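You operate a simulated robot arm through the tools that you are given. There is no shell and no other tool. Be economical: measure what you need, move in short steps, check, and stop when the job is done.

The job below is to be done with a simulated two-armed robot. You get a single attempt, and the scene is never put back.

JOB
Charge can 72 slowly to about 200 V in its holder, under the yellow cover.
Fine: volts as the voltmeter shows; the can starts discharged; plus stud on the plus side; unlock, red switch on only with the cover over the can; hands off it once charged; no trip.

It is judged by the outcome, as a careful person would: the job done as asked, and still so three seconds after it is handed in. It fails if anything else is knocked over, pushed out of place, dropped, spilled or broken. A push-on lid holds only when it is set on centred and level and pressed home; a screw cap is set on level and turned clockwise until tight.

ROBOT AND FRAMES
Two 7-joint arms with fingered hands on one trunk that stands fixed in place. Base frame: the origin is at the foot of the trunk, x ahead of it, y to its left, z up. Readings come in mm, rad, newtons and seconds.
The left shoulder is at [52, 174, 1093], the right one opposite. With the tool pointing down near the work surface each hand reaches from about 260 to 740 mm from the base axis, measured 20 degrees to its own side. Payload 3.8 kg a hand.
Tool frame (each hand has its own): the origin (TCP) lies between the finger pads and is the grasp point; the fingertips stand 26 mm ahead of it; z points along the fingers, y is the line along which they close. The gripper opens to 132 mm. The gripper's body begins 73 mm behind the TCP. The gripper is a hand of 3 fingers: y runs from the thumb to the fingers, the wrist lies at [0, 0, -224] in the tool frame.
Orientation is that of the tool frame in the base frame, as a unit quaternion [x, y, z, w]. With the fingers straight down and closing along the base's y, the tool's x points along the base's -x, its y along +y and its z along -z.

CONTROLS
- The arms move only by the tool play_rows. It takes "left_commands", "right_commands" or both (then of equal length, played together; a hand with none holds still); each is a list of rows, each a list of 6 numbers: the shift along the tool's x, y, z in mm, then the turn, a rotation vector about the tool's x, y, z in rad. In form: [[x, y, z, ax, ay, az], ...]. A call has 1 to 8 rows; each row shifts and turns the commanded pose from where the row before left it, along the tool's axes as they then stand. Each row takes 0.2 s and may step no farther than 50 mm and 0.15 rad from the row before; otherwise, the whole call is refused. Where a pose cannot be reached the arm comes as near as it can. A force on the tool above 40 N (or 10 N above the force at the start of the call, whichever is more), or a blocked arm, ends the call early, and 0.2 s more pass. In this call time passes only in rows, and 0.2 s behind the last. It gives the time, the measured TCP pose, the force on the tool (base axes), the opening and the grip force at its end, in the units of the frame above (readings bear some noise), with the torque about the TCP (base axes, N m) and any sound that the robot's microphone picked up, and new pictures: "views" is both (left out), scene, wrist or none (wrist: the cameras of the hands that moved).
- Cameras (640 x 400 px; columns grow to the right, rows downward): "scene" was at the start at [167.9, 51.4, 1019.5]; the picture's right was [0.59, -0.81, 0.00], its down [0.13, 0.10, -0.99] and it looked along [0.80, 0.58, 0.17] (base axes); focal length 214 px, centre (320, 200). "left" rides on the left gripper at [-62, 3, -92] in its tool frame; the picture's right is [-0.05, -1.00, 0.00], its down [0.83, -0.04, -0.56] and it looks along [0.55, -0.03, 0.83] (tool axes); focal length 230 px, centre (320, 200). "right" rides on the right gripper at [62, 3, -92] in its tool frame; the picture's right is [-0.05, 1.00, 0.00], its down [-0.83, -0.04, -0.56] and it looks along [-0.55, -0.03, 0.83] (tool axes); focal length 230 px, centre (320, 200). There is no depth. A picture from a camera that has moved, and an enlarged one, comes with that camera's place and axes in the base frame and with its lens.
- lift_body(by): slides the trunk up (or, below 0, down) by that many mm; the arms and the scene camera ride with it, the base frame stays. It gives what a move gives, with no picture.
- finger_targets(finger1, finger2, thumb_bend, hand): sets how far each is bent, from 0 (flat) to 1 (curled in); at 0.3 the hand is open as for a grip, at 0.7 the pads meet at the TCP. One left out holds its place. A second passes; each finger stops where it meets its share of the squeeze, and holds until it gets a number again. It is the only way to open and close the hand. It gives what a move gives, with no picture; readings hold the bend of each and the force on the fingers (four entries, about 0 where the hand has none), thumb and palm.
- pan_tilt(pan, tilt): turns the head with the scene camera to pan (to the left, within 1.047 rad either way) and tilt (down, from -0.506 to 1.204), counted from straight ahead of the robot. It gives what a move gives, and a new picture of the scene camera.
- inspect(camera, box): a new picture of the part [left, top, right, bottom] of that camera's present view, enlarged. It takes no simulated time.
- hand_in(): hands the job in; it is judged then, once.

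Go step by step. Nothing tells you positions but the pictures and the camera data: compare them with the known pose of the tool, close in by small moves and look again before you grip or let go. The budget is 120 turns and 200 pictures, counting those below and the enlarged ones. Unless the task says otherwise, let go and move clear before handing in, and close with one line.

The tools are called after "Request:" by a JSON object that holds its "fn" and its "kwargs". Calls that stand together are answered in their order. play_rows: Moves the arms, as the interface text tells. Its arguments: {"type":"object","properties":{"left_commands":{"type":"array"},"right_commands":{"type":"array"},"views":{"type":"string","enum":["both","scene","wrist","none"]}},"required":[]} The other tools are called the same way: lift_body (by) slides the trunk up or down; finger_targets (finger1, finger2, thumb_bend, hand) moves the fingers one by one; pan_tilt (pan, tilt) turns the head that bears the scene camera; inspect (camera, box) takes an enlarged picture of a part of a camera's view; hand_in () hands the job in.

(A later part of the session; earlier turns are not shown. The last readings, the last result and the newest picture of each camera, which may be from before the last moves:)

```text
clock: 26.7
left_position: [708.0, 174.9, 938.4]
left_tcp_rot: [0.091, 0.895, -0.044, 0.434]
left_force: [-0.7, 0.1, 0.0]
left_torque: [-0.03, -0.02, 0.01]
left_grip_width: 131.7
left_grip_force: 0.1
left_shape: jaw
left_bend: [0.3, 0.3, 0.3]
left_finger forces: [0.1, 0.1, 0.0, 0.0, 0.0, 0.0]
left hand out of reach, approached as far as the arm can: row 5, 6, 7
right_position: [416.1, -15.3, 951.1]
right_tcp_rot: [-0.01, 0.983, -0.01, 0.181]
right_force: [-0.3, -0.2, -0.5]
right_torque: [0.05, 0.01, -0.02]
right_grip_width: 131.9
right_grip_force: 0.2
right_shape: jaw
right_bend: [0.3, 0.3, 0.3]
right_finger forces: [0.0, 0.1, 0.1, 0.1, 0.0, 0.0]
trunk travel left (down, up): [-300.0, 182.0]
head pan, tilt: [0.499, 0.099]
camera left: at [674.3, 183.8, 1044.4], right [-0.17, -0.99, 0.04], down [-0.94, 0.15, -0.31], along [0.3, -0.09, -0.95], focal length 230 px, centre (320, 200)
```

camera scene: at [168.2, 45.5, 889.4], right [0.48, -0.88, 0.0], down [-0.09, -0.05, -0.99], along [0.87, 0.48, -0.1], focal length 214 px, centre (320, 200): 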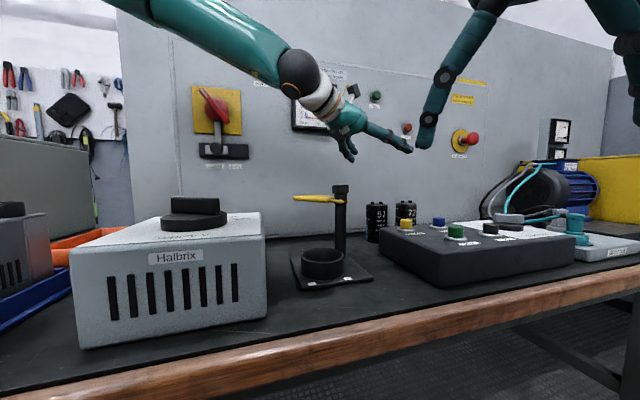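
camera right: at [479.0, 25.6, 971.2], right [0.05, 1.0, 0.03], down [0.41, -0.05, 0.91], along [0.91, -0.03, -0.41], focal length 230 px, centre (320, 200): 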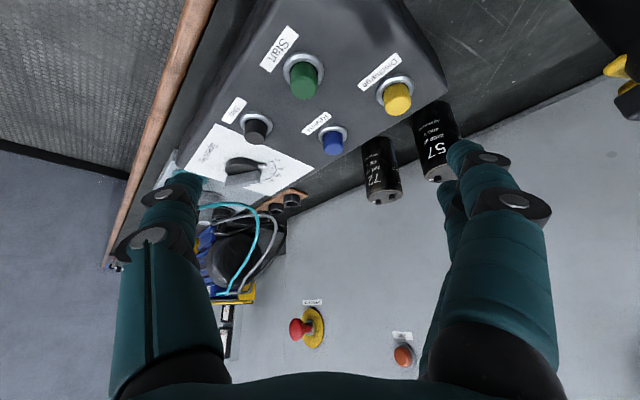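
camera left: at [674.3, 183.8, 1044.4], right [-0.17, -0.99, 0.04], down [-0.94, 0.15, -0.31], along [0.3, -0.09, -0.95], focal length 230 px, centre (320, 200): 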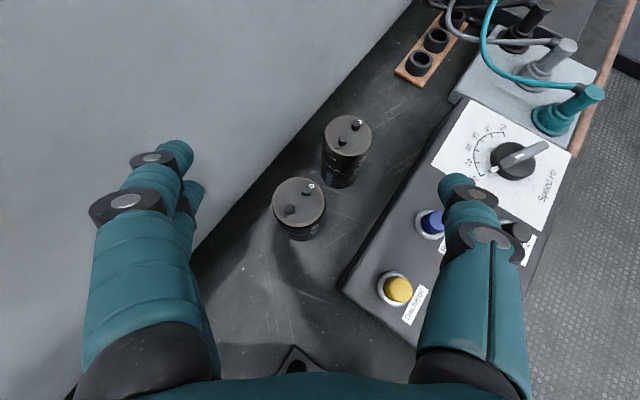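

The left arm cannot get there without passing over can 57. I'll retract it and turn the right hand half a turn about its axis, to approach from the front over the button box.

Request:
{"fn": "play_rows", "kwargs": {"left_commands": [[12, 7, -44, 0, 0, 0], [12, 7, -44, 0, 0, 0], [12, 7, -44, 0, 0, 0], [12, 7, -44, 0, 0, 0], [12, 7, -44, 0, 0, 0], [12, 7, -44, 0, 0, 0], [12, 7, -44, 0, 0, 0], [0, 0, 0, 0, 0, 0]], "right_commands": [[0, 0, 0, 0, 0, 0.15], [0, 0, 0, 0, 0, 0.15], [0, 0, 0, 0, 0, 0.15], [0, 0, 0, 0, 0, 0.15], [0, 0, 0, 0, 0, 0.15], [0, 0, 0, 0, 0, 0.15], [0, 0, 0, 0, 0, 0.15], [0, 0, 0, 0, 0, 0.15]], "views": "none"}}

```text
clock: 28.5
left_position: [430.1, 281.3, 1065.7]
left_tcp_rot: [0.092, 0.896, -0.044, 0.432]
left_force: [0.2, 0.8, 0.0]
left_torque: [0.0, 0.02, -0.01]
left_grip_width: 131.7
left_grip_force: 0.1
left_shape: jaw
left_bend: [0.3, 0.3, 0.3]
left_finger forces: [0.0, 0.0, 0.0, 0.0, 0.0, 0.0]
right_position: [416.8, -15.6, 949.9]
right_tcp_rot: [0.548, 0.817, 0.094, 0.155]
right_force: [-0.7, 0.8, -0.7]
right_torque: [-0.03, 0.0, -0.02]
right_grip_width: 132.2
right_grip_force: 0.1
right_shape: jaw
right_bend: [0.3, 0.3, 0.3]
right_finger forces: [0.1, 0.0, 0.1, 0.1, 0.0, 0.0]
trunk travel left (down, up): [-300.0, 182.0]
head pan, tilt: [0.499, 0.099]
```

Request:
{"fn": "play_rows", "kwargs": {"right_commands": [[0, 0, 0, 0, 0, 0.15], [0, 0, 0, 0, 0, 0.15], [0, 0, 0, 0, 0, 0.15], [0, 0, 0, 0, 0, 0.15], [0, 0, 0, 0, 0, 0.15], [0, 0, 0, 0, 0, 0.15], [0, 0, 0, 0, 0, 0.15], [0, 0, 0, 0, 0, 0.15]], "views": "none"}}

Request:
{"fn": "play_rows", "kwargs": {"right_commands": [[0, 0, 0, 0, 0, 0.148], [0, 0, 0, 0, 0, 0.148], [0, 0, 0, 0, 0, 0.148], [0, 0, 0, 0, 0, 0.148], [0, 0, 0, 0, 0, 0.148]], "views": "scene"}}

```text
clock: 30.3
left_position: [429.7, 283.0, 1065.3]
left_tcp_rot: [0.091, 0.896, -0.043, 0.434]
left_force: [0.0, -0.1, -0.3]
left_torque: [-0.03, 0.0, 0.01]
left_grip_width: 131.8
left_grip_force: 0.0
left_shape: jaw
left_bend: [0.3, 0.3, 0.3]
left_finger forces: [0.0, 0.0, 0.0, 0.1, 0.0, 0.0]
right_position: [416.4, -15.2, 948.7]
right_tcp_rot: [0.913, 0.365, 0.165, 0.076]
right_force: [0.2, -0.2, -0.2]
right_torque: [-0.01, -0.02, -0.02]
right_grip_width: 131.9
right_grip_force: 0.1
right_shape: jaw
right_bend: [0.3, 0.3, 0.3]
right_finger forces: [0.0, 0.0, 0.0, 0.0, 0.0, 0.1]
trunk travel left (down, up): [-300.0, 182.0]
head pan, tilt: [0.499, 0.099]
```

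```text
clock: 31.5
left_position: [428.3, 283.4, 1065.8]
left_tcp_rot: [0.091, 0.896, -0.044, 0.433]
left_force: [0.9, 0.6, 0.1]
left_torque: [0.01, -0.01, -0.01]
left_grip_width: 131.9
left_grip_force: 0.1
left_shape: jaw
left_bend: [0.3, 0.3, 0.3]
left_finger forces: [0.1, 0.0, 0.0, 0.0, 0.0, 0.0]
right_position: [416.8, -16.1, 948.2]
right_tcp_rot: [0.983, 0.009, 0.181, 0.01]
right_force: [-1.1, -0.1, -0.2]
right_torque: [-0.02, -0.03, 0.05]
right_grip_width: 132.2
right_grip_force: 0.0
right_shape: jaw
right_bend: [0.3, 0.3, 0.3]
right_finger forces: [0.0, 0.0, 0.0, 0.0, 0.0, 0.0]
trunk travel left (down, up): [-300.0, 182.0]
head pan, tilt: [0.499, 0.099]
camera scene: at [167.8, 45.6, 889.5], right [0.48, -0.88, 0.0], down [-0.09, -0.05, -1.0], along [0.87, 0.48, -0.1], focal length 214 px, centre (320, 200)
```

scene: 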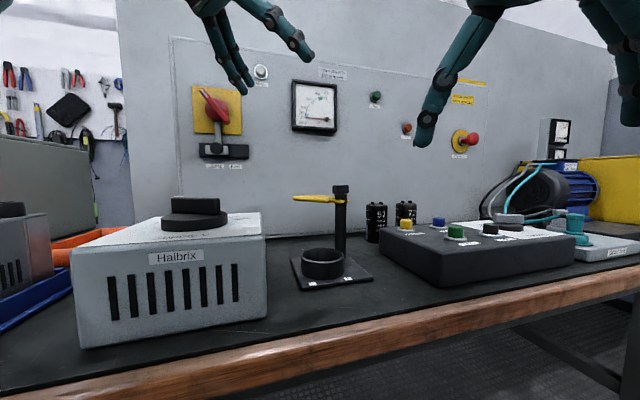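

Half-turn done. Now pitch forward and head leftwards.

Request:
{"fn": "play_rows", "kwargs": {"right_commands": [[0, 0, 10, 0, 0.15, 0], [0, 0, 10, 0, 0.15, 0], [0, 0, 10, 0, 0.15, 0], [0, 0, 10, 0, 0.15, 0], [0, 0, 10, 0.103, 0, -0.071], [0, 0, 10, 0.103, 0, -0.071], [0, 0, 10, 0.103, 0, -0.071], [0, 0, 10, 0.103, 0, -0.071]], "views": "wrist"}}

```text
clock: 33.3
left_position: [430.0, 282.4, 1065.3]
left_tcp_rot: [0.091, 0.896, -0.044, 0.433]
left_force: [-0.2, 0.6, 0.0]
left_torque: [0.02, 0.01, -0.01]
left_grip_width: 131.8
left_grip_force: 0.0
left_shape: jaw
left_bend: [0.3, 0.3, 0.3]
left_finger forces: [0.1, 0.0, 0.0, 0.0, 0.1, 0.0]
right_position: [470.1, -9.4, 893.9]
right_tcp_rot: [0.857, 0.234, 0.446, -0.111]
right_force: [0.3, 0.5, -0.2]
right_torque: [0.01, 0.0, 0.01]
right_grip_width: 132.2
right_grip_force: 0.1
right_shape: jaw
right_bend: [0.3, 0.3, 0.3]
right_finger forces: [0.0, 0.0, 0.0, 0.1, 0.0, 0.0]
trunk travel left (down, up): [-300.0, 182.0]
head pan, tilt: [0.499, 0.099]
camera right: at [436.3, -29.6, 998.9], right [0.47, -0.88, -0.02], down [-0.83, -0.43, -0.36], along [0.31, 0.19, -0.93], focal length 230 px, centre (320, 200)
```

right: 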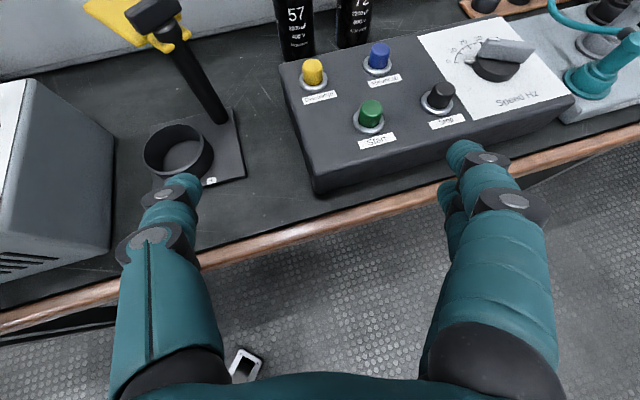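

Excellent: everything reached with the camera on top. Advance above the button box toward can 72.

Request:
{"fn": "play_rows", "kwargs": {"right_commands": [[24.5, 7, 31.5, 0, 0, 0], [24.5, 7, 31.5, 0, 0, 0], [24.5, 7, 31.5, 0, 0, 0], [24.5, 7, 31.5, 0, 0, 0], [24.5, 7, 31.5, 0, 0, 0], [24.5, 7, 31.5, 0, 0, 0], [24.5, 7, 31.5, 0, 0, 0]], "views": "both"}}

```text
clock: 34.9
left_position: [429.7, 284.1, 1066.0]
left_tcp_rot: [0.091, 0.896, -0.044, 0.432]
left_force: [-0.1, 0.7, -0.1]
left_torque: [-0.02, 0.01, -0.01]
left_grip_width: 131.7
left_grip_force: 0.0
left_shape: jaw
left_bend: [0.3, 0.3, 0.3]
left_finger forces: [0.0, 0.0, 0.0, 0.0, 0.0, 0.1]
right_position: [739.0, 86.1, 908.0]
right_tcp_rot: [0.858, 0.234, 0.445, -0.109]
right_force: [0.1, 0.8, 0.0]
right_torque: [-0.01, -0.01, 0.0]
right_grip_width: 132.0
right_grip_force: 0.0
right_shape: jaw
right_bend: [0.3, 0.3, 0.3]
right_finger forces: [0.0, 0.1, 0.0, 0.0, 0.0, 0.0]
trunk travel left (down, up): [-300.0, 182.0]
head pan, tilt: [0.499, 0.099]
camera scene: at [167.9, 45.8, 889.5], right [0.48, -0.88, 0.0], down [-0.09, -0.05, -0.99], along [0.87, 0.48, -0.1], focal length 214 px, centre (320, 200)
camera right: at [705.0, 65.3, 1012.4], right [0.47, -0.88, -0.02], down [-0.83, -0.43, -0.36], along [0.3, 0.19, -0.93], focal length 230 px, centre (320, 200)
```

scene: 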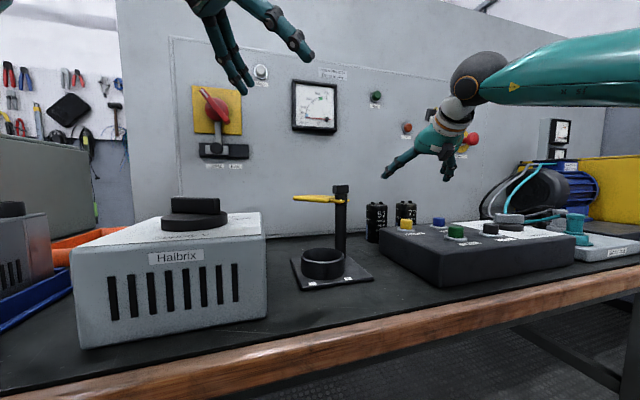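
right: 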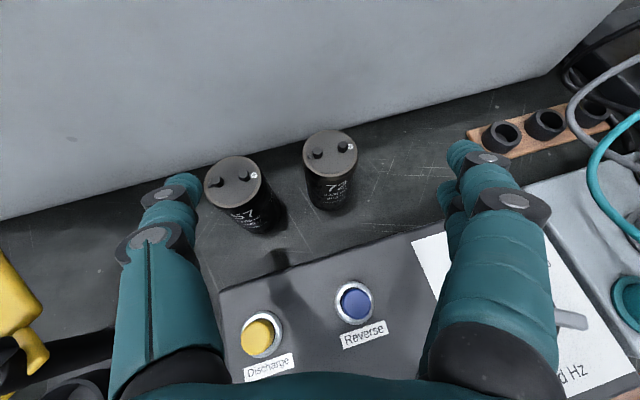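

Request:
{"fn": "finger_targets", "kwargs": {"hand": "right", "finger1": 0.4, "finger2": 0.4, "thumb_bend": 0.4}}

Request:
{"fn": "play_rows", "kwargs": {"right_commands": [[7.2, 3.3, 32, 0, 0, 0], [7.2, 3.3, 32, 0, 0, 0], [7.2, 3.3, 32, 0, 0, 0]], "views": "wrist"}}

Request:
{"fn": "inspect", "kwargs": {"camera": "scene", "box": [350, 130, 510, 230]}}

```text
clock: 35.9
left_position: [429.8, 281.6, 1064.8]
left_tcp_rot: [0.09, 0.896, -0.043, 0.433]
left_force: [-0.1, 0.3, 0.7]
left_torque: [0.0, -0.04, 0.04]
left_grip_width: 132.0
left_grip_force: 0.0
left_shape: jaw
left_bend: [0.3, 0.3, 0.3]
left_finger forces: [0.0, 0.1, 0.0, 0.1, 0.0, 0.1]
right_position: [737.7, 86.1, 907.7]
right_tcp_rot: [0.858, 0.233, 0.445, -0.109]
right_force: [-0.3, 0.3, -0.6]
right_torque: [0.02, 0.01, -0.01]
right_grip_width: 102.1
right_grip_force: 0.1
right_shape: fingers
right_bend: [0.4, 0.4, 0.4]
right_finger forces: [0.1, 0.1, 0.0, 0.0, 0.0, 0.1]
trunk travel left (down, up): [-300.0, 182.0]
head pan, tilt: [0.499, 0.099]
```

```text
clock: 36.7
left_position: [429.3, 283.4, 1064.8]
left_tcp_rot: [0.09, 0.896, -0.044, 0.433]
left_force: [-0.1, 0.1, 0.1]
left_torque: [-0.05, -0.05, 0.0]
left_grip_width: 132.1
left_grip_force: 0.0
left_shape: jaw
left_bend: [0.3, 0.3, 0.3]
left_finger forces: [0.0, 0.0, 0.0, 0.1, 0.1, 0.0]
right_position: [819.5, 123.1, 870.6]
right_tcp_rot: [0.857, 0.233, 0.447, -0.109]
right_force: [0.4, 0.4, -0.7]
right_torque: [-0.03, 0.02, 0.0]
right_grip_width: 101.7
right_grip_force: 0.1
right_shape: fingers
right_bend: [0.4, 0.4, 0.4]
right_finger forces: [0.0, 0.0, 0.0, 0.1, 0.1, 0.0]
trunk travel left (down, up): [-300.0, 182.0]
head pan, tilt: [0.499, 0.099]
camera right: at [786.9, 102.3, 974.7], right [0.47, -0.88, -0.02], down [-0.83, -0.43, -0.36], along [0.31, 0.19, -0.93], focal length 230 px, centre (320, 200)
```

right: 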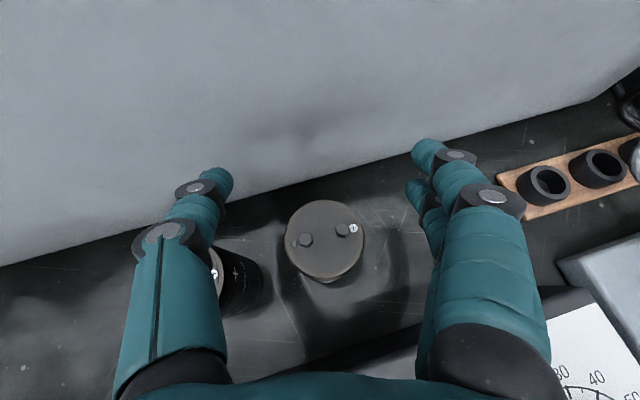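

```text
4.00 times, centred on (430, 180) of scene
camera zoom: at [167.6, 46.3, 889.5], right [0.48, -0.88, 0.0], down [-0.09, -0.05, -0.99], along [0.87, 0.48, -0.1], focal length 858 px, centre (-120, 280)
```

zoom: 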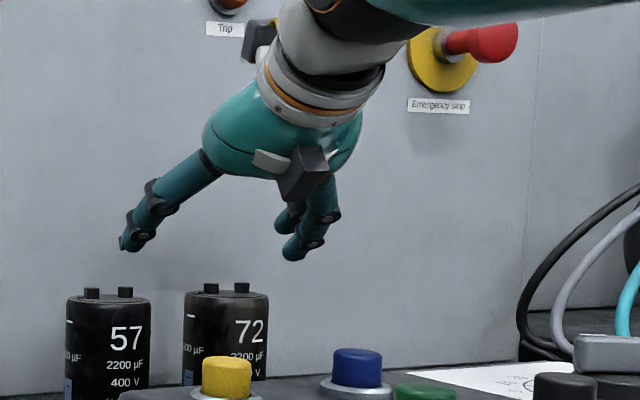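

Can axis ≈ (812,118); the hand is well centred. I descend in two stages.

Request:
{"fn": "play_rows", "kwargs": {"right_commands": [[-19.1, -0.4, 10.5, 0, 0, 0], [-19.1, -0.4, 10.5, 0, 0, 0]], "views": "both"}}

Request:
{"fn": "inspect", "kwargs": {"camera": "scene", "box": [350, 150, 478, 230]}}

```text
clock: 37.3
left_position: [429.7, 283.1, 1065.5]
left_tcp_rot: [0.09, 0.896, -0.042, 0.432]
left_force: [-0.4, 0.3, 0.8]
left_torque: [-0.03, 0.0, 0.03]
left_grip_width: 131.9
left_grip_force: 0.1
left_shape: jaw
left_bend: [0.3, 0.3, 0.3]
left_finger forces: [0.0, 0.0, 0.1, 0.1, 0.1, 0.1]
right_position: [815.6, 119.3, 826.2]
right_tcp_rot: [0.858, 0.232, 0.446, -0.109]
right_force: [0.1, -0.1, 0.4]
right_torque: [-0.01, -0.02, -0.02]
right_grip_width: 101.8
right_grip_force: 0.2
right_shape: fingers
right_bend: [0.4, 0.4, 0.4]
right_finger forces: [0.0, 0.0, 0.0, 0.0, 0.0, 0.0]
trunk travel left (down, up): [-300.0, 182.0]
head pan, tilt: [0.499, 0.099]
camera scene: at [167.9, 45.4, 889.5], right [0.48, -0.88, 0.0], down [-0.09, -0.05, -1.0], along [0.87, 0.48, -0.1], focal length 214 px, centre (320, 200)
camera right: at [782.2, 98.2, 930.3], right [0.47, -0.88, -0.02], down [-0.83, -0.43, -0.36], along [0.3, 0.19, -0.93], focal length 230 px, centre (320, 200)
```

scene: 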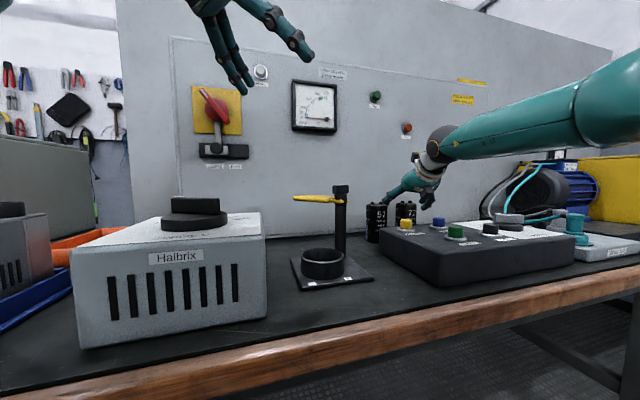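
right: 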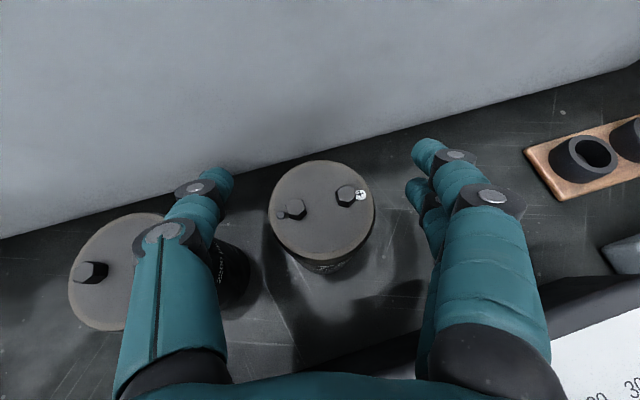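

```text
5.00 times, centred on (414, 190) of scene
camera zoom: at [167.9, 45.4, 889.5], right [0.48, -0.88, 0.0], down [-0.09, -0.05, -1.0], along [0.87, 0.48, -0.1], focal length 1072 px, centre (-150, 250)
```

zoom: 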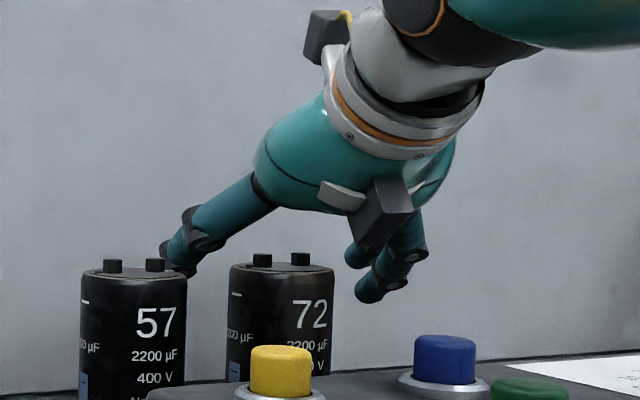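

Request:
{"fn": "play_rows", "kwargs": {"right_commands": [[-8, 0, 4.4, 0, 0, 0], [-8, 0, 4.4, 0, 0, 0]], "views": "wrist"}}

Request:
{"fn": "inspect", "kwargs": {"camera": "scene", "box": [350, 150, 478, 230]}}

```text
clock: 37.9
left_position: [429.2, 281.6, 1065.7]
left_tcp_rot: [0.091, 0.896, -0.044, 0.433]
left_force: [0.6, -0.5, 0.4]
left_torque: [0.03, 0.0, 0.04]
left_grip_width: 132.0
left_grip_force: 0.1
left_shape: jaw
left_bend: [0.3, 0.3, 0.3]
left_finger forces: [0.0, 0.0, 0.1, 0.0, 0.0, 0.0]
right_position: [815.2, 116.2, 807.4]
right_tcp_rot: [0.858, 0.232, 0.446, -0.109]
right_force: [-0.7, -0.8, -0.4]
right_torque: [0.0, 0.03, -0.01]
right_grip_width: 101.7
right_grip_force: 0.1
right_shape: fingers
right_bend: [0.4, 0.4, 0.4]
right_finger forces: [0.1, 0.0, 0.1, 0.1, 0.0, 0.0]
trunk travel left (down, up): [-300.0, 182.0]
head pan, tilt: [0.499, 0.099]
camera right: at [781.4, 96.7, 911.6], right [0.47, -0.88, -0.02], down [-0.83, -0.43, -0.36], along [0.3, 0.19, -0.93], focal length 230 px, centre (320, 200)
```

right: 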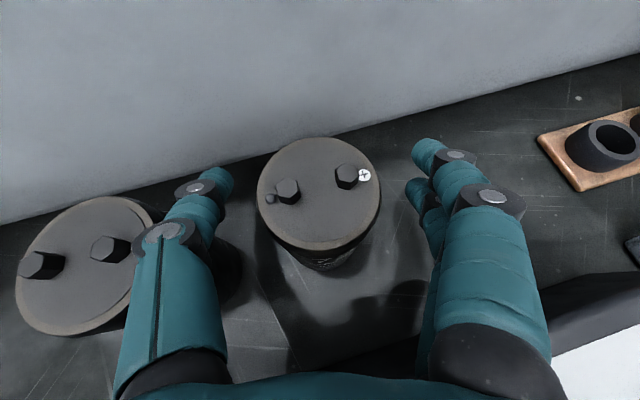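

```text
5.00 times, centred on (414, 190) of scene
camera zoom: at [167.8, 45.6, 889.5], right [0.48, -0.88, 0.0], down [-0.09, -0.05, -1.0], along [0.87, 0.48, -0.1], focal length 1072 px, centre (-150, 250)
```

zoom: 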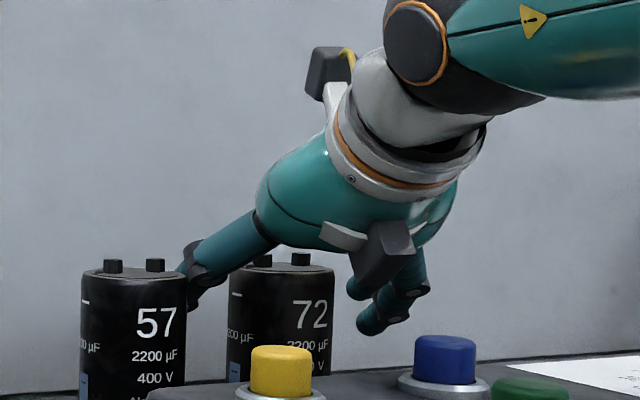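

Centred within 2 mm. Close the grip.

Request:
{"fn": "finger_targets", "kwargs": {"hand": "right", "finger1": 0.52, "finger2": 0.52, "thumb_bend": 0.52}}

Request:
{"fn": "finger_targets", "kwargs": {"hand": "right", "finger1": 0.66, "finger2": 0.66, "thumb_bend": 0.66}}

Request:
{"fn": "inspect", "kwargs": {"camera": "right", "box": [0, 0, 640, 400]}}

```text
clock: 38.9
left_position: [428.8, 282.2, 1065.5]
left_tcp_rot: [0.091, 0.896, -0.043, 0.433]
left_force: [-0.2, 1.0, 0.5]
left_torque: [0.01, 0.0, 0.01]
left_grip_width: 132.0
left_grip_force: 0.1
left_shape: jaw
left_bend: [0.3, 0.3, 0.3]
left_finger forces: [0.0, 0.0, 0.0, 0.1, 0.1, 0.0]
right_position: [814.1, 116.8, 806.4]
right_tcp_rot: [0.858, 0.232, 0.446, -0.109]
right_force: [-0.4, -0.9, -0.1]
right_torque: [0.03, 0.03, -0.01]
right_grip_width: 61.9
right_grip_force: 0.0
right_shape: fingers
right_bend: [0.52, 0.52, 0.52]
right_finger forces: [0.0, 0.0, 0.0, 0.1, 0.1, 0.1]
trunk travel left (down, up): [-300.0, 182.0]
head pan, tilt: [0.499, 0.099]
```

```text
clock: 39.9
left_position: [428.7, 282.4, 1065.6]
left_tcp_rot: [0.091, 0.896, -0.045, 0.433]
left_force: [0.6, -0.6, -0.5]
left_torque: [-0.02, 0.01, 0.0]
left_grip_width: 131.7
left_grip_force: 0.0
left_shape: jaw
left_bend: [0.3, 0.3, 0.3]
left_finger forces: [0.0, 0.0, 0.1, 0.0, 0.0, 0.1]
right_position: [815.8, 117.9, 807.5]
right_tcp_rot: [0.858, 0.232, 0.446, -0.109]
right_force: [-0.4, 0.5, 0.2]
right_torque: [-0.06, 0.01, -0.01]
right_grip_width: 39.3
right_grip_force: 12.6
right_shape: fingers
right_bend: [0.6, 0.56, 0.61]
right_finger forces: [4.6, 8.1, 0.1, 0.0, 12.7, 0.1]
trunk travel left (down, up): [-300.0, 182.0]
head pan, tilt: [0.499, 0.099]
```

```text
1.00 times, centred on (320, 200) of right (not enlarged: the box is as wide or as high as the picture)
camera zoom: at [781.3, 96.8, 911.7], right [0.47, -0.88, -0.02], down [-0.83, -0.43, -0.36], along [0.3, 0.19, -0.93], focal length 230 px, centre (320, 200)
```

zoom: 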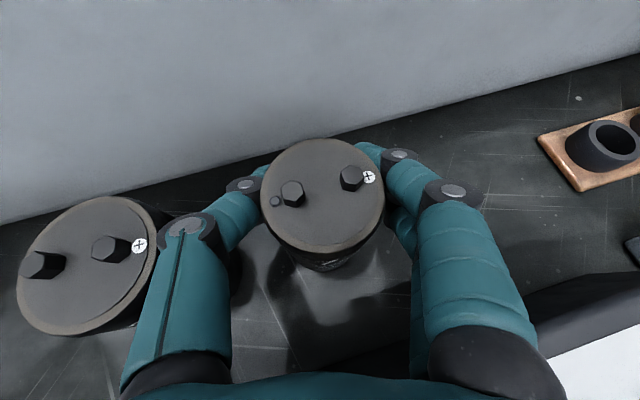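

Gripped with about 12 N. Lift gently and check.

Request:
{"fn": "play_rows", "kwargs": {"right_commands": [[8, 0.2, -5.8, 0, 0, 0], [16.3, 0.4, -11.6, 0, 0, 0], [24, 0.6, -17.5, 0, 0, 0], [24, 0.6, -17.5, 0, 0, 0]], "views": "both"}}

```text
clock: 40.9
left_position: [429.3, 282.1, 1065.9]
left_tcp_rot: [0.091, 0.896, -0.044, 0.433]
left_force: [0.4, 0.3, -0.6]
left_torque: [0.01, 0.03, 0.0]
left_grip_width: 131.6
left_grip_force: 0.0
left_shape: jaw
left_bend: [0.3, 0.3, 0.3]
left_finger forces: [0.1, 0.1, 0.0, 0.0, 0.0, 0.0]
right_position: [814.0, 118.7, 898.5]
right_tcp_rot: [0.857, 0.233, 0.446, -0.111]
right_force: [1.5, 0.2, -3.4]
right_torque: [-0.01, 0.02, -0.02]
right_grip_width: 38.8
right_grip_force: 11.6
right_shape: fingers
right_bend: [0.61, 0.56, 0.61]
right_finger forces: [3.9, 8.4, 0.0, 0.1, 11.6, 0.1]
trunk travel left (down, up): [-300.0, 182.0]
head pan, tilt: [0.499, 0.099]
camera scene: at [167.8, 45.7, 889.5], right [0.48, -0.88, 0.0], down [-0.09, -0.05, -0.99], along [0.87, 0.48, -0.1], focal length 214 px, centre (320, 200)
camera right: at [780.7, 97.4, 1002.7], right [0.47, -0.88, -0.02], down [-0.83, -0.43, -0.36], along [0.3, 0.19, -0.93], focal length 230 px, centre (320, 200)
```

scene: 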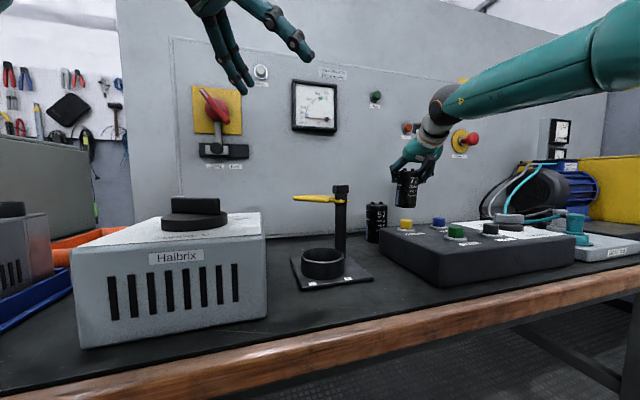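
right: 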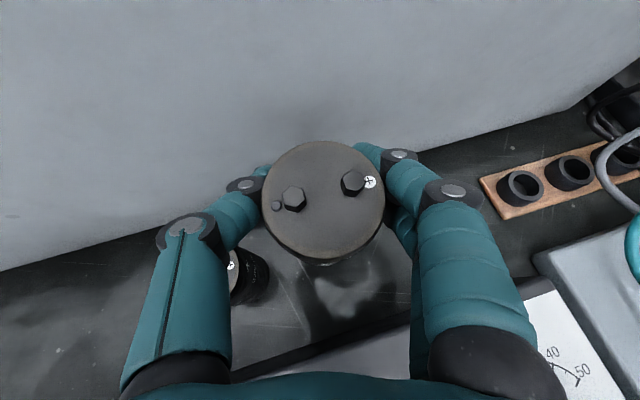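

Lifted cleanly, upright. Now carry it in front of the post (left hand moves out of the way too).

Request:
{"fn": "play_rows", "kwargs": {"left_commands": [[-5, 27, -26, 0, 0, 0], [-5, 27, -26, 0, 0, 0], [-5, 27, -26, 0, 0, 0], [-5, 27, -26, 0, 0, 0], [0, 0, 0, 0, 0, 0], [0, 0, 0, 0, 0, 0], [0, 0, 0, 0, 0, 0]], "right_commands": [[-17, -14.5, -28.7, 0, 0, 0], [-17, -14.5, -28.7, 0, 0, 0], [-17, -14.5, -28.7, 0, 0, 0], [-17, -14.5, -28.7, 0, 0, 0], [-17, -14.5, -28.7, 0, 0, 0], [-17, -14.5, -28.7, 0, 0, 0], [-17, -14.5, -28.7, 0, 0, 0]], "views": "both"}}

```text
clock: 42.5
left_position: [383.0, 401.7, 1146.6]
left_tcp_rot: [0.091, 0.896, -0.043, 0.433]
left_force: [0.5, -0.2, 0.3]
left_torque: [0.04, -0.01, 0.01]
left_grip_width: 131.6
left_grip_force: 0.1
left_shape: jaw
left_bend: [0.3, 0.3, 0.3]
left_finger forces: [0.0, 0.0, 0.0, 0.0, 0.1, 0.0]
right_position: [561.6, 93.6, 915.1]
right_tcp_rot: [0.858, 0.232, 0.446, -0.109]
right_force: [0.2, -0.5, -3.9]
right_torque: [-0.01, 0.0, 0.0]
right_grip_width: 38.4
right_grip_force: 11.6
right_shape: fingers
right_bend: [0.61, 0.56, 0.62]
right_finger forces: [3.8, 8.1, 0.1, 0.0, 11.0, 0.0]
trunk travel left (down, up): [-300.0, 182.0]
head pan, tilt: [0.499, 0.099]
camera scene: at [167.8, 45.5, 889.5], right [0.48, -0.88, 0.0], down [-0.09, -0.05, -1.0], along [0.87, 0.48, -0.1], focal length 214 px, centre (320, 200)
camera right: at [528.1, 71.7, 1019.6], right [0.47, -0.88, -0.02], down [-0.83, -0.43, -0.36], along [0.31, 0.19, -0.93], focal length 230 px, centre (320, 200)
camera left: at [349.5, 412.1, 1252.8], right [-0.17, -0.98, 0.04], down [-0.94, 0.15, -0.31], along [0.29, -0.09, -0.95], focal length 230 px, centre (320, 200)
```

scene: 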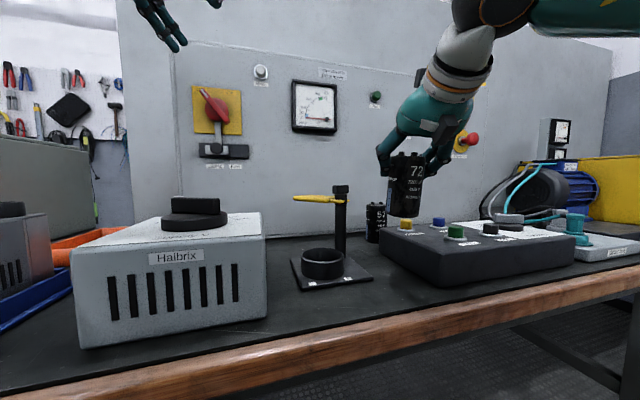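
right: 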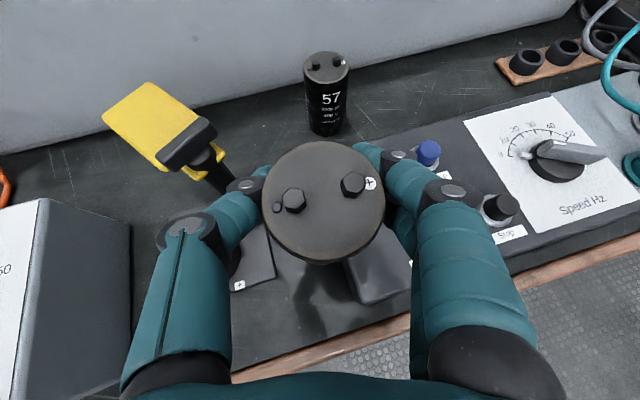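
left: 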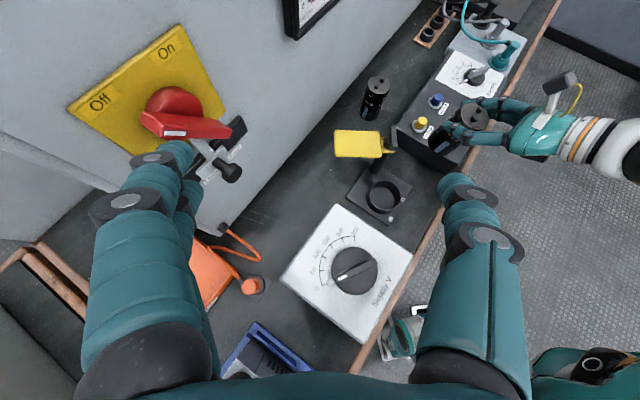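

The left camera gives a good overhead view; refined holder ring centre ≈ (490,217), top z≈755. I check whether the can hangs upright.

Request:
{"fn": "inspect", "kwargs": {"camera": "scene", "box": [350, 130, 478, 230]}}

Request:
{"fn": "inspect", "kwargs": {"camera": "left", "box": [320, 60, 520, 230]}}

Request:
{"fn": "inspect", "kwargs": {"camera": "right", "box": [220, 120, 420, 300]}}

```text
4.00 times, centred on (414, 180) of scene
camera zoom: at [167.8, 45.5, 889.5], right [0.48, -0.88, 0.0], down [-0.09, -0.05, -1.0], along [0.87, 0.48, -0.1], focal length 858 px, centre (-56, 280)
```

zoom: 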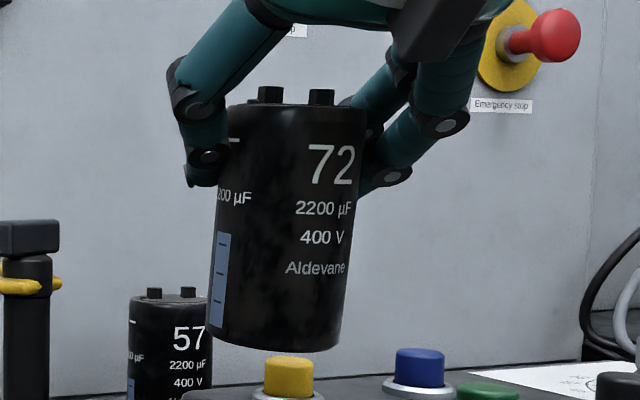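

```text
2.35 times, centred on (420, 145) of left
camera zoom: at [349.5, 412.1, 1252.8], right [-0.17, -0.98, 0.04], down [-0.94, 0.15, -0.31], along [0.29, -0.09, -0.95], focal length 541 px, centre (85, 329)
```

zoom: 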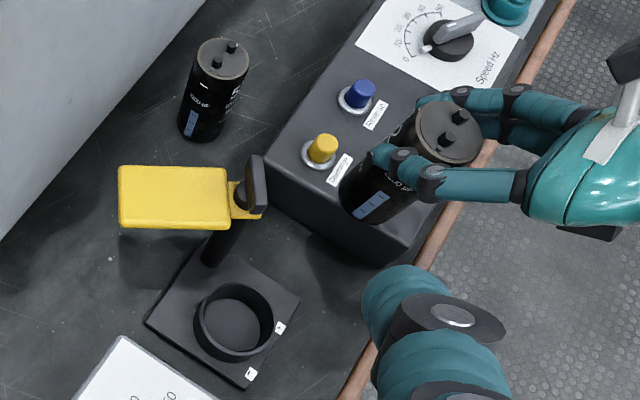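

```text
2.22 times, centred on (320, 210) of right
camera zoom: at [528.1, 71.7, 1019.6], right [0.47, -0.88, -0.02], down [-0.83, -0.43, -0.36], along [0.31, 0.19, -0.93], focal length 511 px, centre (320, 178)
```

zoom: 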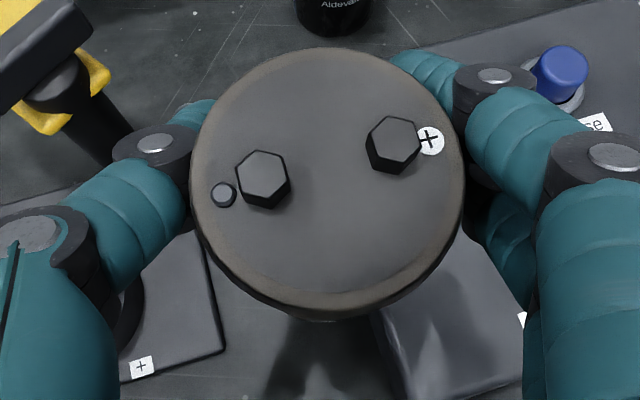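

The can leans about 7–8° (bottom forward). I tilt the hand to level it and re-check.

Request:
{"fn": "play_rows", "kwargs": {"right_commands": [[0, 0, 0, -0.02, -0.06, -0.028], [0, 0, 0, -0.02, -0.06, -0.028]], "views": "none"}}

Request:
{"fn": "inspect", "kwargs": {"camera": "scene", "box": [350, 130, 478, 230]}}

Request:
{"fn": "inspect", "kwargs": {"camera": "left", "box": [400, 60, 520, 160]}}

Request:
{"fn": "inspect", "kwargs": {"camera": "right", "box": [220, 120, 420, 300]}}

```text
clock: 43.1
left_position: [382.9, 402.3, 1145.4]
left_tcp_rot: [0.091, 0.896, -0.044, 0.432]
left_force: [-0.9, -0.2, -0.1]
left_torque: [-0.02, 0.01, 0.03]
left_grip_width: 131.7
left_grip_force: 0.0
left_shape: jaw
left_bend: [0.3, 0.3, 0.3]
left_finger forces: [0.0, 0.1, 0.1, 0.0, 0.1, 0.0]
right_position: [562.1, 91.0, 915.2]
right_tcp_rot: [0.878, 0.253, 0.4, -0.065]
right_force: [0.4, 0.6, -2.9]
right_torque: [0.02, -0.01, -0.03]
right_grip_width: 38.3
right_grip_force: 11.8
right_shape: fingers
right_bend: [0.61, 0.56, 0.62]
right_finger forces: [3.7, 8.0, 0.0, 0.1, 11.4, 0.0]
trunk travel left (down, up): [-300.0, 182.0]
head pan, tilt: [0.499, 0.099]
```

```text
4.00 times, centred on (414, 180) of scene
camera zoom: at [168.0, 45.6, 889.5], right [0.48, -0.88, 0.0], down [-0.09, -0.05, -0.99], along [0.87, 0.48, -0.1], focal length 858 px, centre (-56, 280)
```

zoom: 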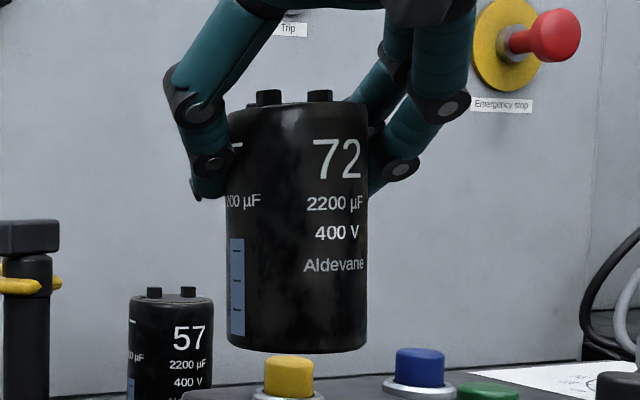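

```text
4.00 times, centred on (460, 110) of left
camera zoom: at [349.9, 412.2, 1252.6], right [-0.17, -0.98, 0.04], down [-0.94, 0.15, -0.3], along [0.29, -0.09, -0.95], focal length 920 px, centre (-240, 560)
```

zoom: 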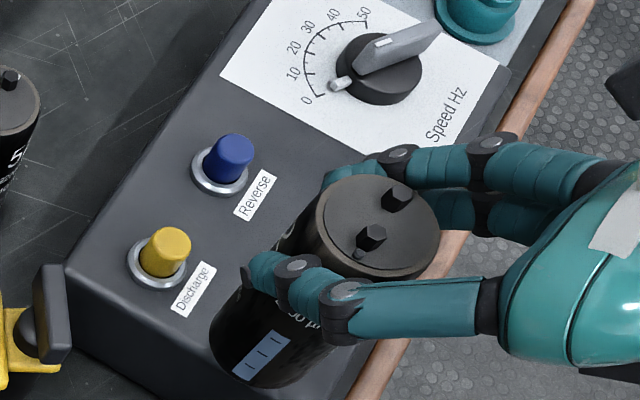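

```text
2.22 times, centred on (320, 210) of right
camera zoom: at [535.9, 83.6, 1022.1], right [0.47, -0.88, 0.05], down [-0.85, -0.46, -0.24], along [0.24, 0.07, -0.97], focal length 511 px, centre (320, 178)
```

zoom: 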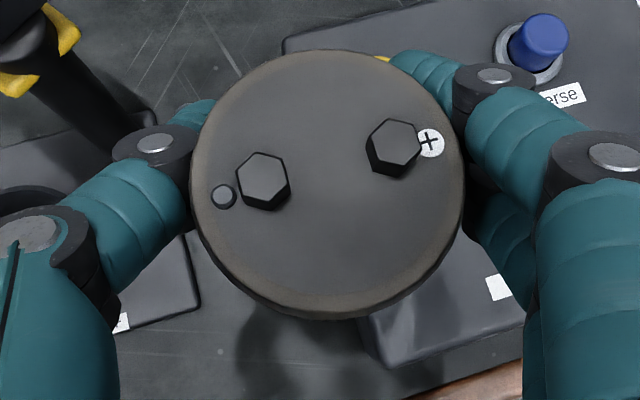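

Now upright and polarity aligned. Move over the holder ring at (490,218).

Request:
{"fn": "play_rows", "kwargs": {"right_commands": [[2.85, -36.4, -1.65, 0, 0, 0], [2.85, -36.4, -1.65, 0, 0, 0], [2.85, -36.4, -1.65, 0, 0, 0], [2.85, -36.4, -1.65, 0, 0, 0]], "views": "both"}}

Request:
{"fn": "inspect", "kwargs": {"camera": "left", "box": [320, 100, 440, 230]}}

```text
clock: 44.1
left_position: [382.9, 403.0, 1146.2]
left_tcp_rot: [0.09, 0.896, -0.044, 0.433]
left_force: [0.4, 0.9, 0.2]
left_torque: [0.04, -0.01, -0.06]
left_grip_width: 132.1
left_grip_force: 0.1
left_shape: jaw
left_bend: [0.3, 0.3, 0.3]
left_finger forces: [0.0, 0.0, 0.0, 0.0, 0.0, 0.0]
right_position: [489.6, 221.8, 912.6]
right_tcp_rot: [0.878, 0.253, 0.4, -0.065]
right_force: [-0.1, -0.3, -2.9]
right_torque: [0.03, 0.0, -0.01]
right_grip_width: 38.0
right_grip_force: 10.9
right_shape: fingers
right_bend: [0.61, 0.56, 0.62]
right_finger forces: [3.5, 7.8, 0.1, 0.0, 10.9, 0.0]
trunk travel left (down, up): [-300.0, 182.0]
head pan, tilt: [0.499, 0.099]
camera scene: at [167.7, 46.0, 889.5], right [0.48, -0.88, 0.0], down [-0.09, -0.05, -0.99], along [0.87, 0.48, -0.1], focal length 214 px, centre (320, 200)
camera right: at [464.0, 213.3, 1020.8], right [0.47, -0.88, 0.05], down [-0.85, -0.46, -0.24], along [0.24, 0.07, -0.97], focal length 230 px, centre (320, 200)
```

scene: 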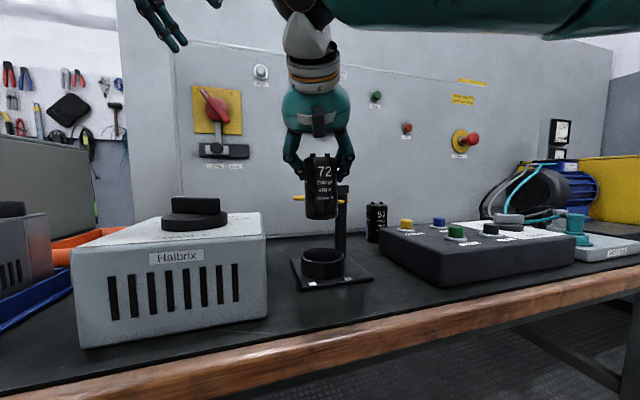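
right: 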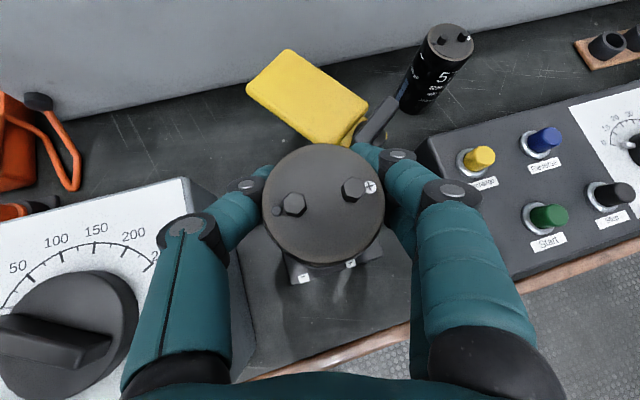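

```text
3.08 times, centred on (380, 165) of left
camera zoom: at [349.5, 412.7, 1252.5], right [-0.17, -0.98, 0.04], down [-0.94, 0.15, -0.31], along [0.29, -0.09, -0.95], focal length 708 px, centre (135, 308)
```

zoom: 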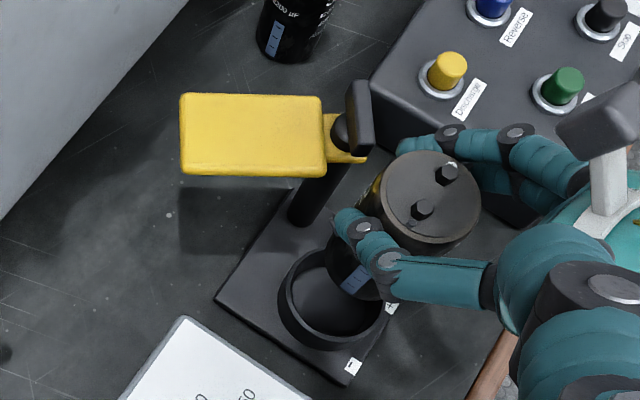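

Request:
{"fn": "play_rows", "kwargs": {"right_commands": [[-14.5, -0.8, 13.8, 0, 0, 0], [-14.5, -0.8, 13.8, 0, 0, 0], [-11, -0.6, 10.4, 0, 0, 0]], "views": "none"}}

Request:
{"fn": "inspect", "kwargs": {"camera": "left", "box": [340, 140, 420, 230]}}

Request:
{"fn": "inspect", "kwargs": {"camera": "scene", "box": [280, 180, 376, 300]}}

```text
clock: 44.9
left_position: [383.3, 402.5, 1147.1]
left_tcp_rot: [0.092, 0.896, -0.044, 0.433]
left_force: [0.1, 0.6, -1.3]
left_torque: [0.03, -0.01, 0.0]
left_grip_width: 131.9
left_grip_force: 0.0
left_shape: jaw
left_bend: [0.3, 0.3, 0.3]
left_finger forces: [0.0, 0.0, 0.1, 0.0, 0.0, 0.0]
right_position: [494.4, 216.2, 858.9]
right_tcp_rot: [0.878, 0.253, 0.401, -0.066]
right_force: [0.8, 0.7, -2.3]
right_torque: [-0.02, -0.01, 0.02]
right_grip_width: 37.7
right_grip_force: 11.5
right_shape: fingers
right_bend: [0.61, 0.56, 0.62]
right_finger forces: [3.4, 7.8, 0.0, 0.0, 10.7, 0.0]
trunk travel left (down, up): [-300.0, 182.0]
head pan, tilt: [0.499, 0.099]
```

```text
4.44 times, centred on (380, 185) of left
camera zoom: at [349.9, 412.2, 1252.6], right [-0.17, -0.98, 0.04], down [-0.94, 0.15, -0.31], along [0.29, -0.09, -0.95], focal length 1022 px, centre (53, 267)
```

zoom: 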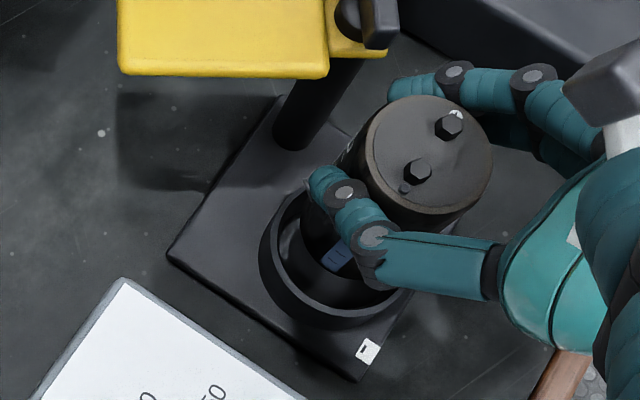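

```text
3.33 times, centred on (328, 240) of scene
camera zoom: at [168.0, 45.6, 889.5], right [0.48, -0.88, 0.0], down [-0.09, -0.05, -0.99], along [0.87, 0.48, -0.1], focal length 715 px, centre (293, 67)
```

zoom: 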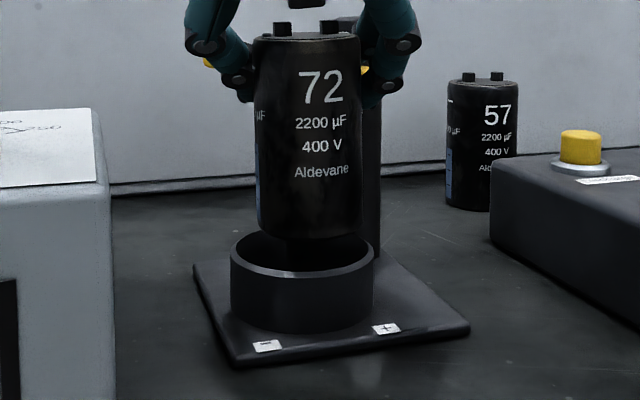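

Scene view shows the can ~4 mm right of the ring centre; I correct and lower slowly.

Request:
{"fn": "play_rows", "kwargs": {"right_commands": [[0.3, -4, -0.2, 0, 0, 0], [-5.9, -0.7, 5.4, 0, 0, 0], [-5.9, -0.7, 5.4, 0, 0, 0]], "views": "none"}}

Request:
{"fn": "inspect", "kwargs": {"camera": "scene", "box": [280, 180, 376, 300]}}

Request:
{"fn": "inspect", "kwargs": {"camera": "left", "box": [340, 140, 420, 230]}}

```text
clock: 45.7
left_position: [382.4, 402.1, 1146.7]
left_tcp_rot: [0.092, 0.896, -0.044, 0.432]
left_force: [0.4, -0.8, -0.8]
left_torque: [-0.01, 0.0, -0.01]
left_grip_width: 132.1
left_grip_force: 0.1
left_shape: jaw
left_bend: [0.3, 0.3, 0.3]
left_finger forces: [0.0, 0.0, 0.1, 0.1, 0.0, 0.0]
right_position: [493.6, 221.4, 842.8]
right_tcp_rot: [0.878, 0.253, 0.4, -0.065]
right_force: [-0.2, 0.0, -3.1]
right_torque: [-0.01, 0.0, 0.01]
right_grip_width: 37.7
right_grip_force: 11.0
right_shape: fingers
right_bend: [0.61, 0.56, 0.62]
right_finger forces: [3.5, 7.8, 0.0, 0.1, 10.8, 0.0]
trunk travel left (down, up): [-300.0, 182.0]
head pan, tilt: [0.499, 0.099]
```

```text
3.33 times, centred on (328, 240) of scene
camera zoom: at [168.0, 45.7, 889.5], right [0.48, -0.88, 0.0], down [-0.09, -0.05, -0.99], along [0.87, 0.48, -0.1], focal length 715 px, centre (293, 67)
```

zoom: 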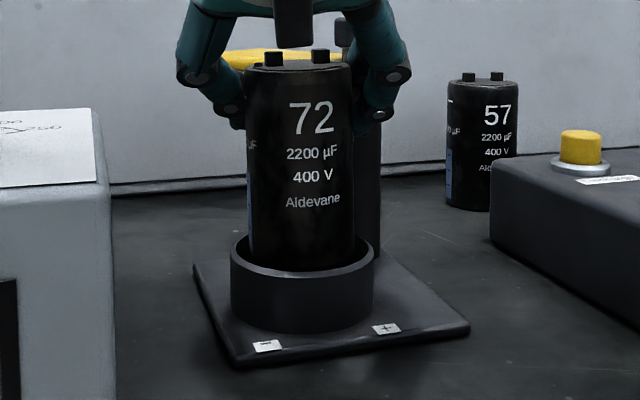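

```text
4.44 times, centred on (380, 185) of left
camera zoom: at [349.9, 412.2, 1252.6], right [-0.17, -0.98, 0.04], down [-0.94, 0.15, -0.31], along [0.29, -0.09, -0.95], focal length 1022 px, centre (53, 267)
```

zoom: 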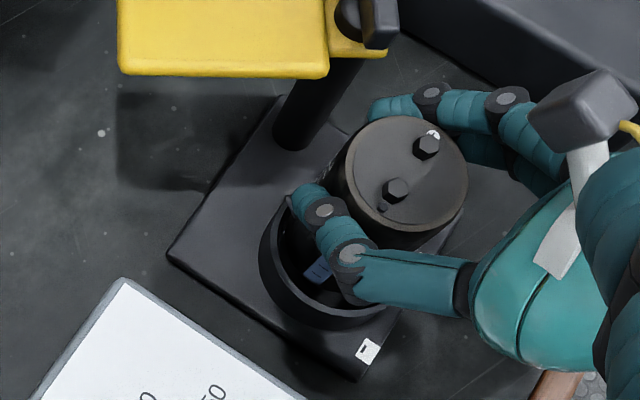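

Centred now. Continue lowering.

Request:
{"fn": "play_rows", "kwargs": {"right_commands": [[-4.4, -0.5, 4, 0, 0, 0], [-4.4, -0.5, 4, 0, 0, 0]], "views": "none"}}

Request:
{"fn": "inspect", "kwargs": {"camera": "scene", "box": [280, 180, 376, 300]}}

```text
clock: 46.3
left_position: [381.5, 402.9, 1146.4]
left_tcp_rot: [0.091, 0.896, -0.044, 0.432]
left_force: [0.6, 0.4, 0.1]
left_torque: [0.03, -0.02, -0.01]
left_grip_width: 132.0
left_grip_force: 0.1
left_shape: jaw
left_bend: [0.3, 0.3, 0.3]
left_finger forces: [0.0, 0.0, 0.0, 0.1, 0.0, 0.0]
right_position: [492.3, 221.7, 831.2]
right_tcp_rot: [0.878, 0.253, 0.4, -0.065]
right_force: [-0.2, 0.7, -3.2]
right_torque: [0.01, -0.01, -0.02]
right_grip_width: 37.5
right_grip_force: 11.6
right_shape: fingers
right_bend: [0.61, 0.56, 0.62]
right_finger forces: [3.5, 7.8, 0.1, 0.0, 10.8, 0.0]
trunk travel left (down, up): [-300.0, 182.0]
head pan, tilt: [0.499, 0.099]
```

```text
3.33 times, centred on (328, 240) of scene
camera zoom: at [168.0, 45.6, 889.5], right [0.48, -0.88, 0.0], down [-0.09, -0.05, -0.99], along [0.87, 0.48, -0.1], focal length 715 px, centre (293, 67)
```

zoom: 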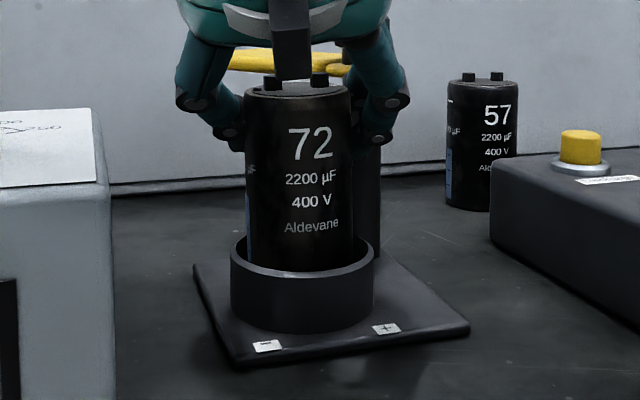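

Request:
{"fn": "play_rows", "kwargs": {"right_commands": [[-3.7, -0.4, 3.4, 0, 0, 0], [-2.2, -0.3, 2, 0, 0, 0]], "views": "none"}}

Request:
{"fn": "play_rows", "kwargs": {"right_commands": [[-2.2, -0.3, 2, 0, 0, 0], [-2.2, -0.3, 2, 0, 0, 0]], "views": "none"}}

Request:
{"fn": "inspect", "kwargs": {"camera": "scene", "box": [280, 180, 376, 300]}}

```text
clock: 46.9
left_position: [382.9, 403.2, 1146.5]
left_tcp_rot: [0.091, 0.896, -0.044, 0.432]
left_force: [-0.3, -0.3, -0.6]
left_torque: [0.03, 0.03, 0.0]
left_grip_width: 132.0
left_grip_force: 0.0
left_shape: jaw
left_bend: [0.3, 0.3, 0.3]
left_finger forces: [0.0, 0.0, 0.0, 0.0, 0.0, 0.1]
right_position: [491.8, 221.2, 822.8]
right_tcp_rot: [0.878, 0.254, 0.401, -0.066]
right_force: [-0.1, 0.6, -3.1]
right_torque: [0.0, 0.0, 0.01]
right_grip_width: 37.6
right_grip_force: 11.0
right_shape: fingers
right_bend: [0.61, 0.56, 0.62]
right_finger forces: [3.5, 7.8, 0.0, 0.1, 10.9, 0.0]
trunk travel left (down, up): [-300.0, 182.0]
head pan, tilt: [0.499, 0.099]
```

```text
clock: 47.5
left_position: [383.0, 402.7, 1146.9]
left_tcp_rot: [0.091, 0.896, -0.044, 0.432]
left_force: [-0.8, -0.2, 0.6]
left_torque: [-0.03, 0.02, -0.01]
left_grip_width: 132.0
left_grip_force: 0.1
left_shape: jaw
left_bend: [0.3, 0.3, 0.3]
left_finger forces: [0.1, 0.1, 0.1, 0.1, 0.0, 0.0]
right_position: [492.4, 221.2, 816.6]
right_tcp_rot: [0.878, 0.253, 0.402, -0.066]
right_force: [1.7, -0.9, 0.5]
right_torque: [0.0, -0.03, -0.01]
right_grip_width: 37.4
right_grip_force: 11.5
right_shape: fingers
right_bend: [0.61, 0.56, 0.62]
right_finger forces: [4.3, 8.3, 0.0, 0.0, 11.0, 0.0]
trunk travel left (down, up): [-300.0, 182.0]
head pan, tilt: [0.499, 0.099]
```

```text
3.33 times, centred on (328, 240) of scene
camera zoom: at [167.8, 45.5, 889.6], right [0.48, -0.88, 0.0], down [-0.09, -0.05, -1.0], along [0.87, 0.48, -0.1], focal length 715 px, centre (293, 67)
```

zoom: 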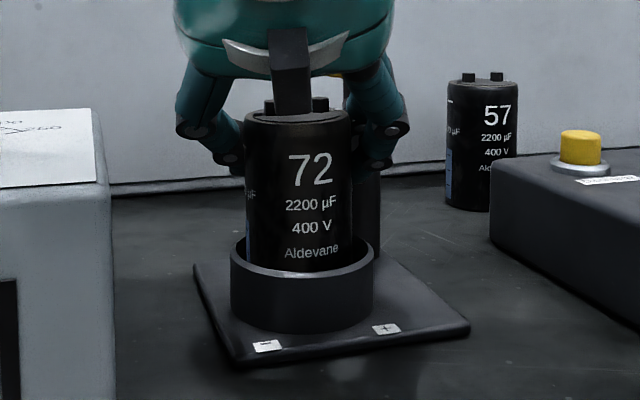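

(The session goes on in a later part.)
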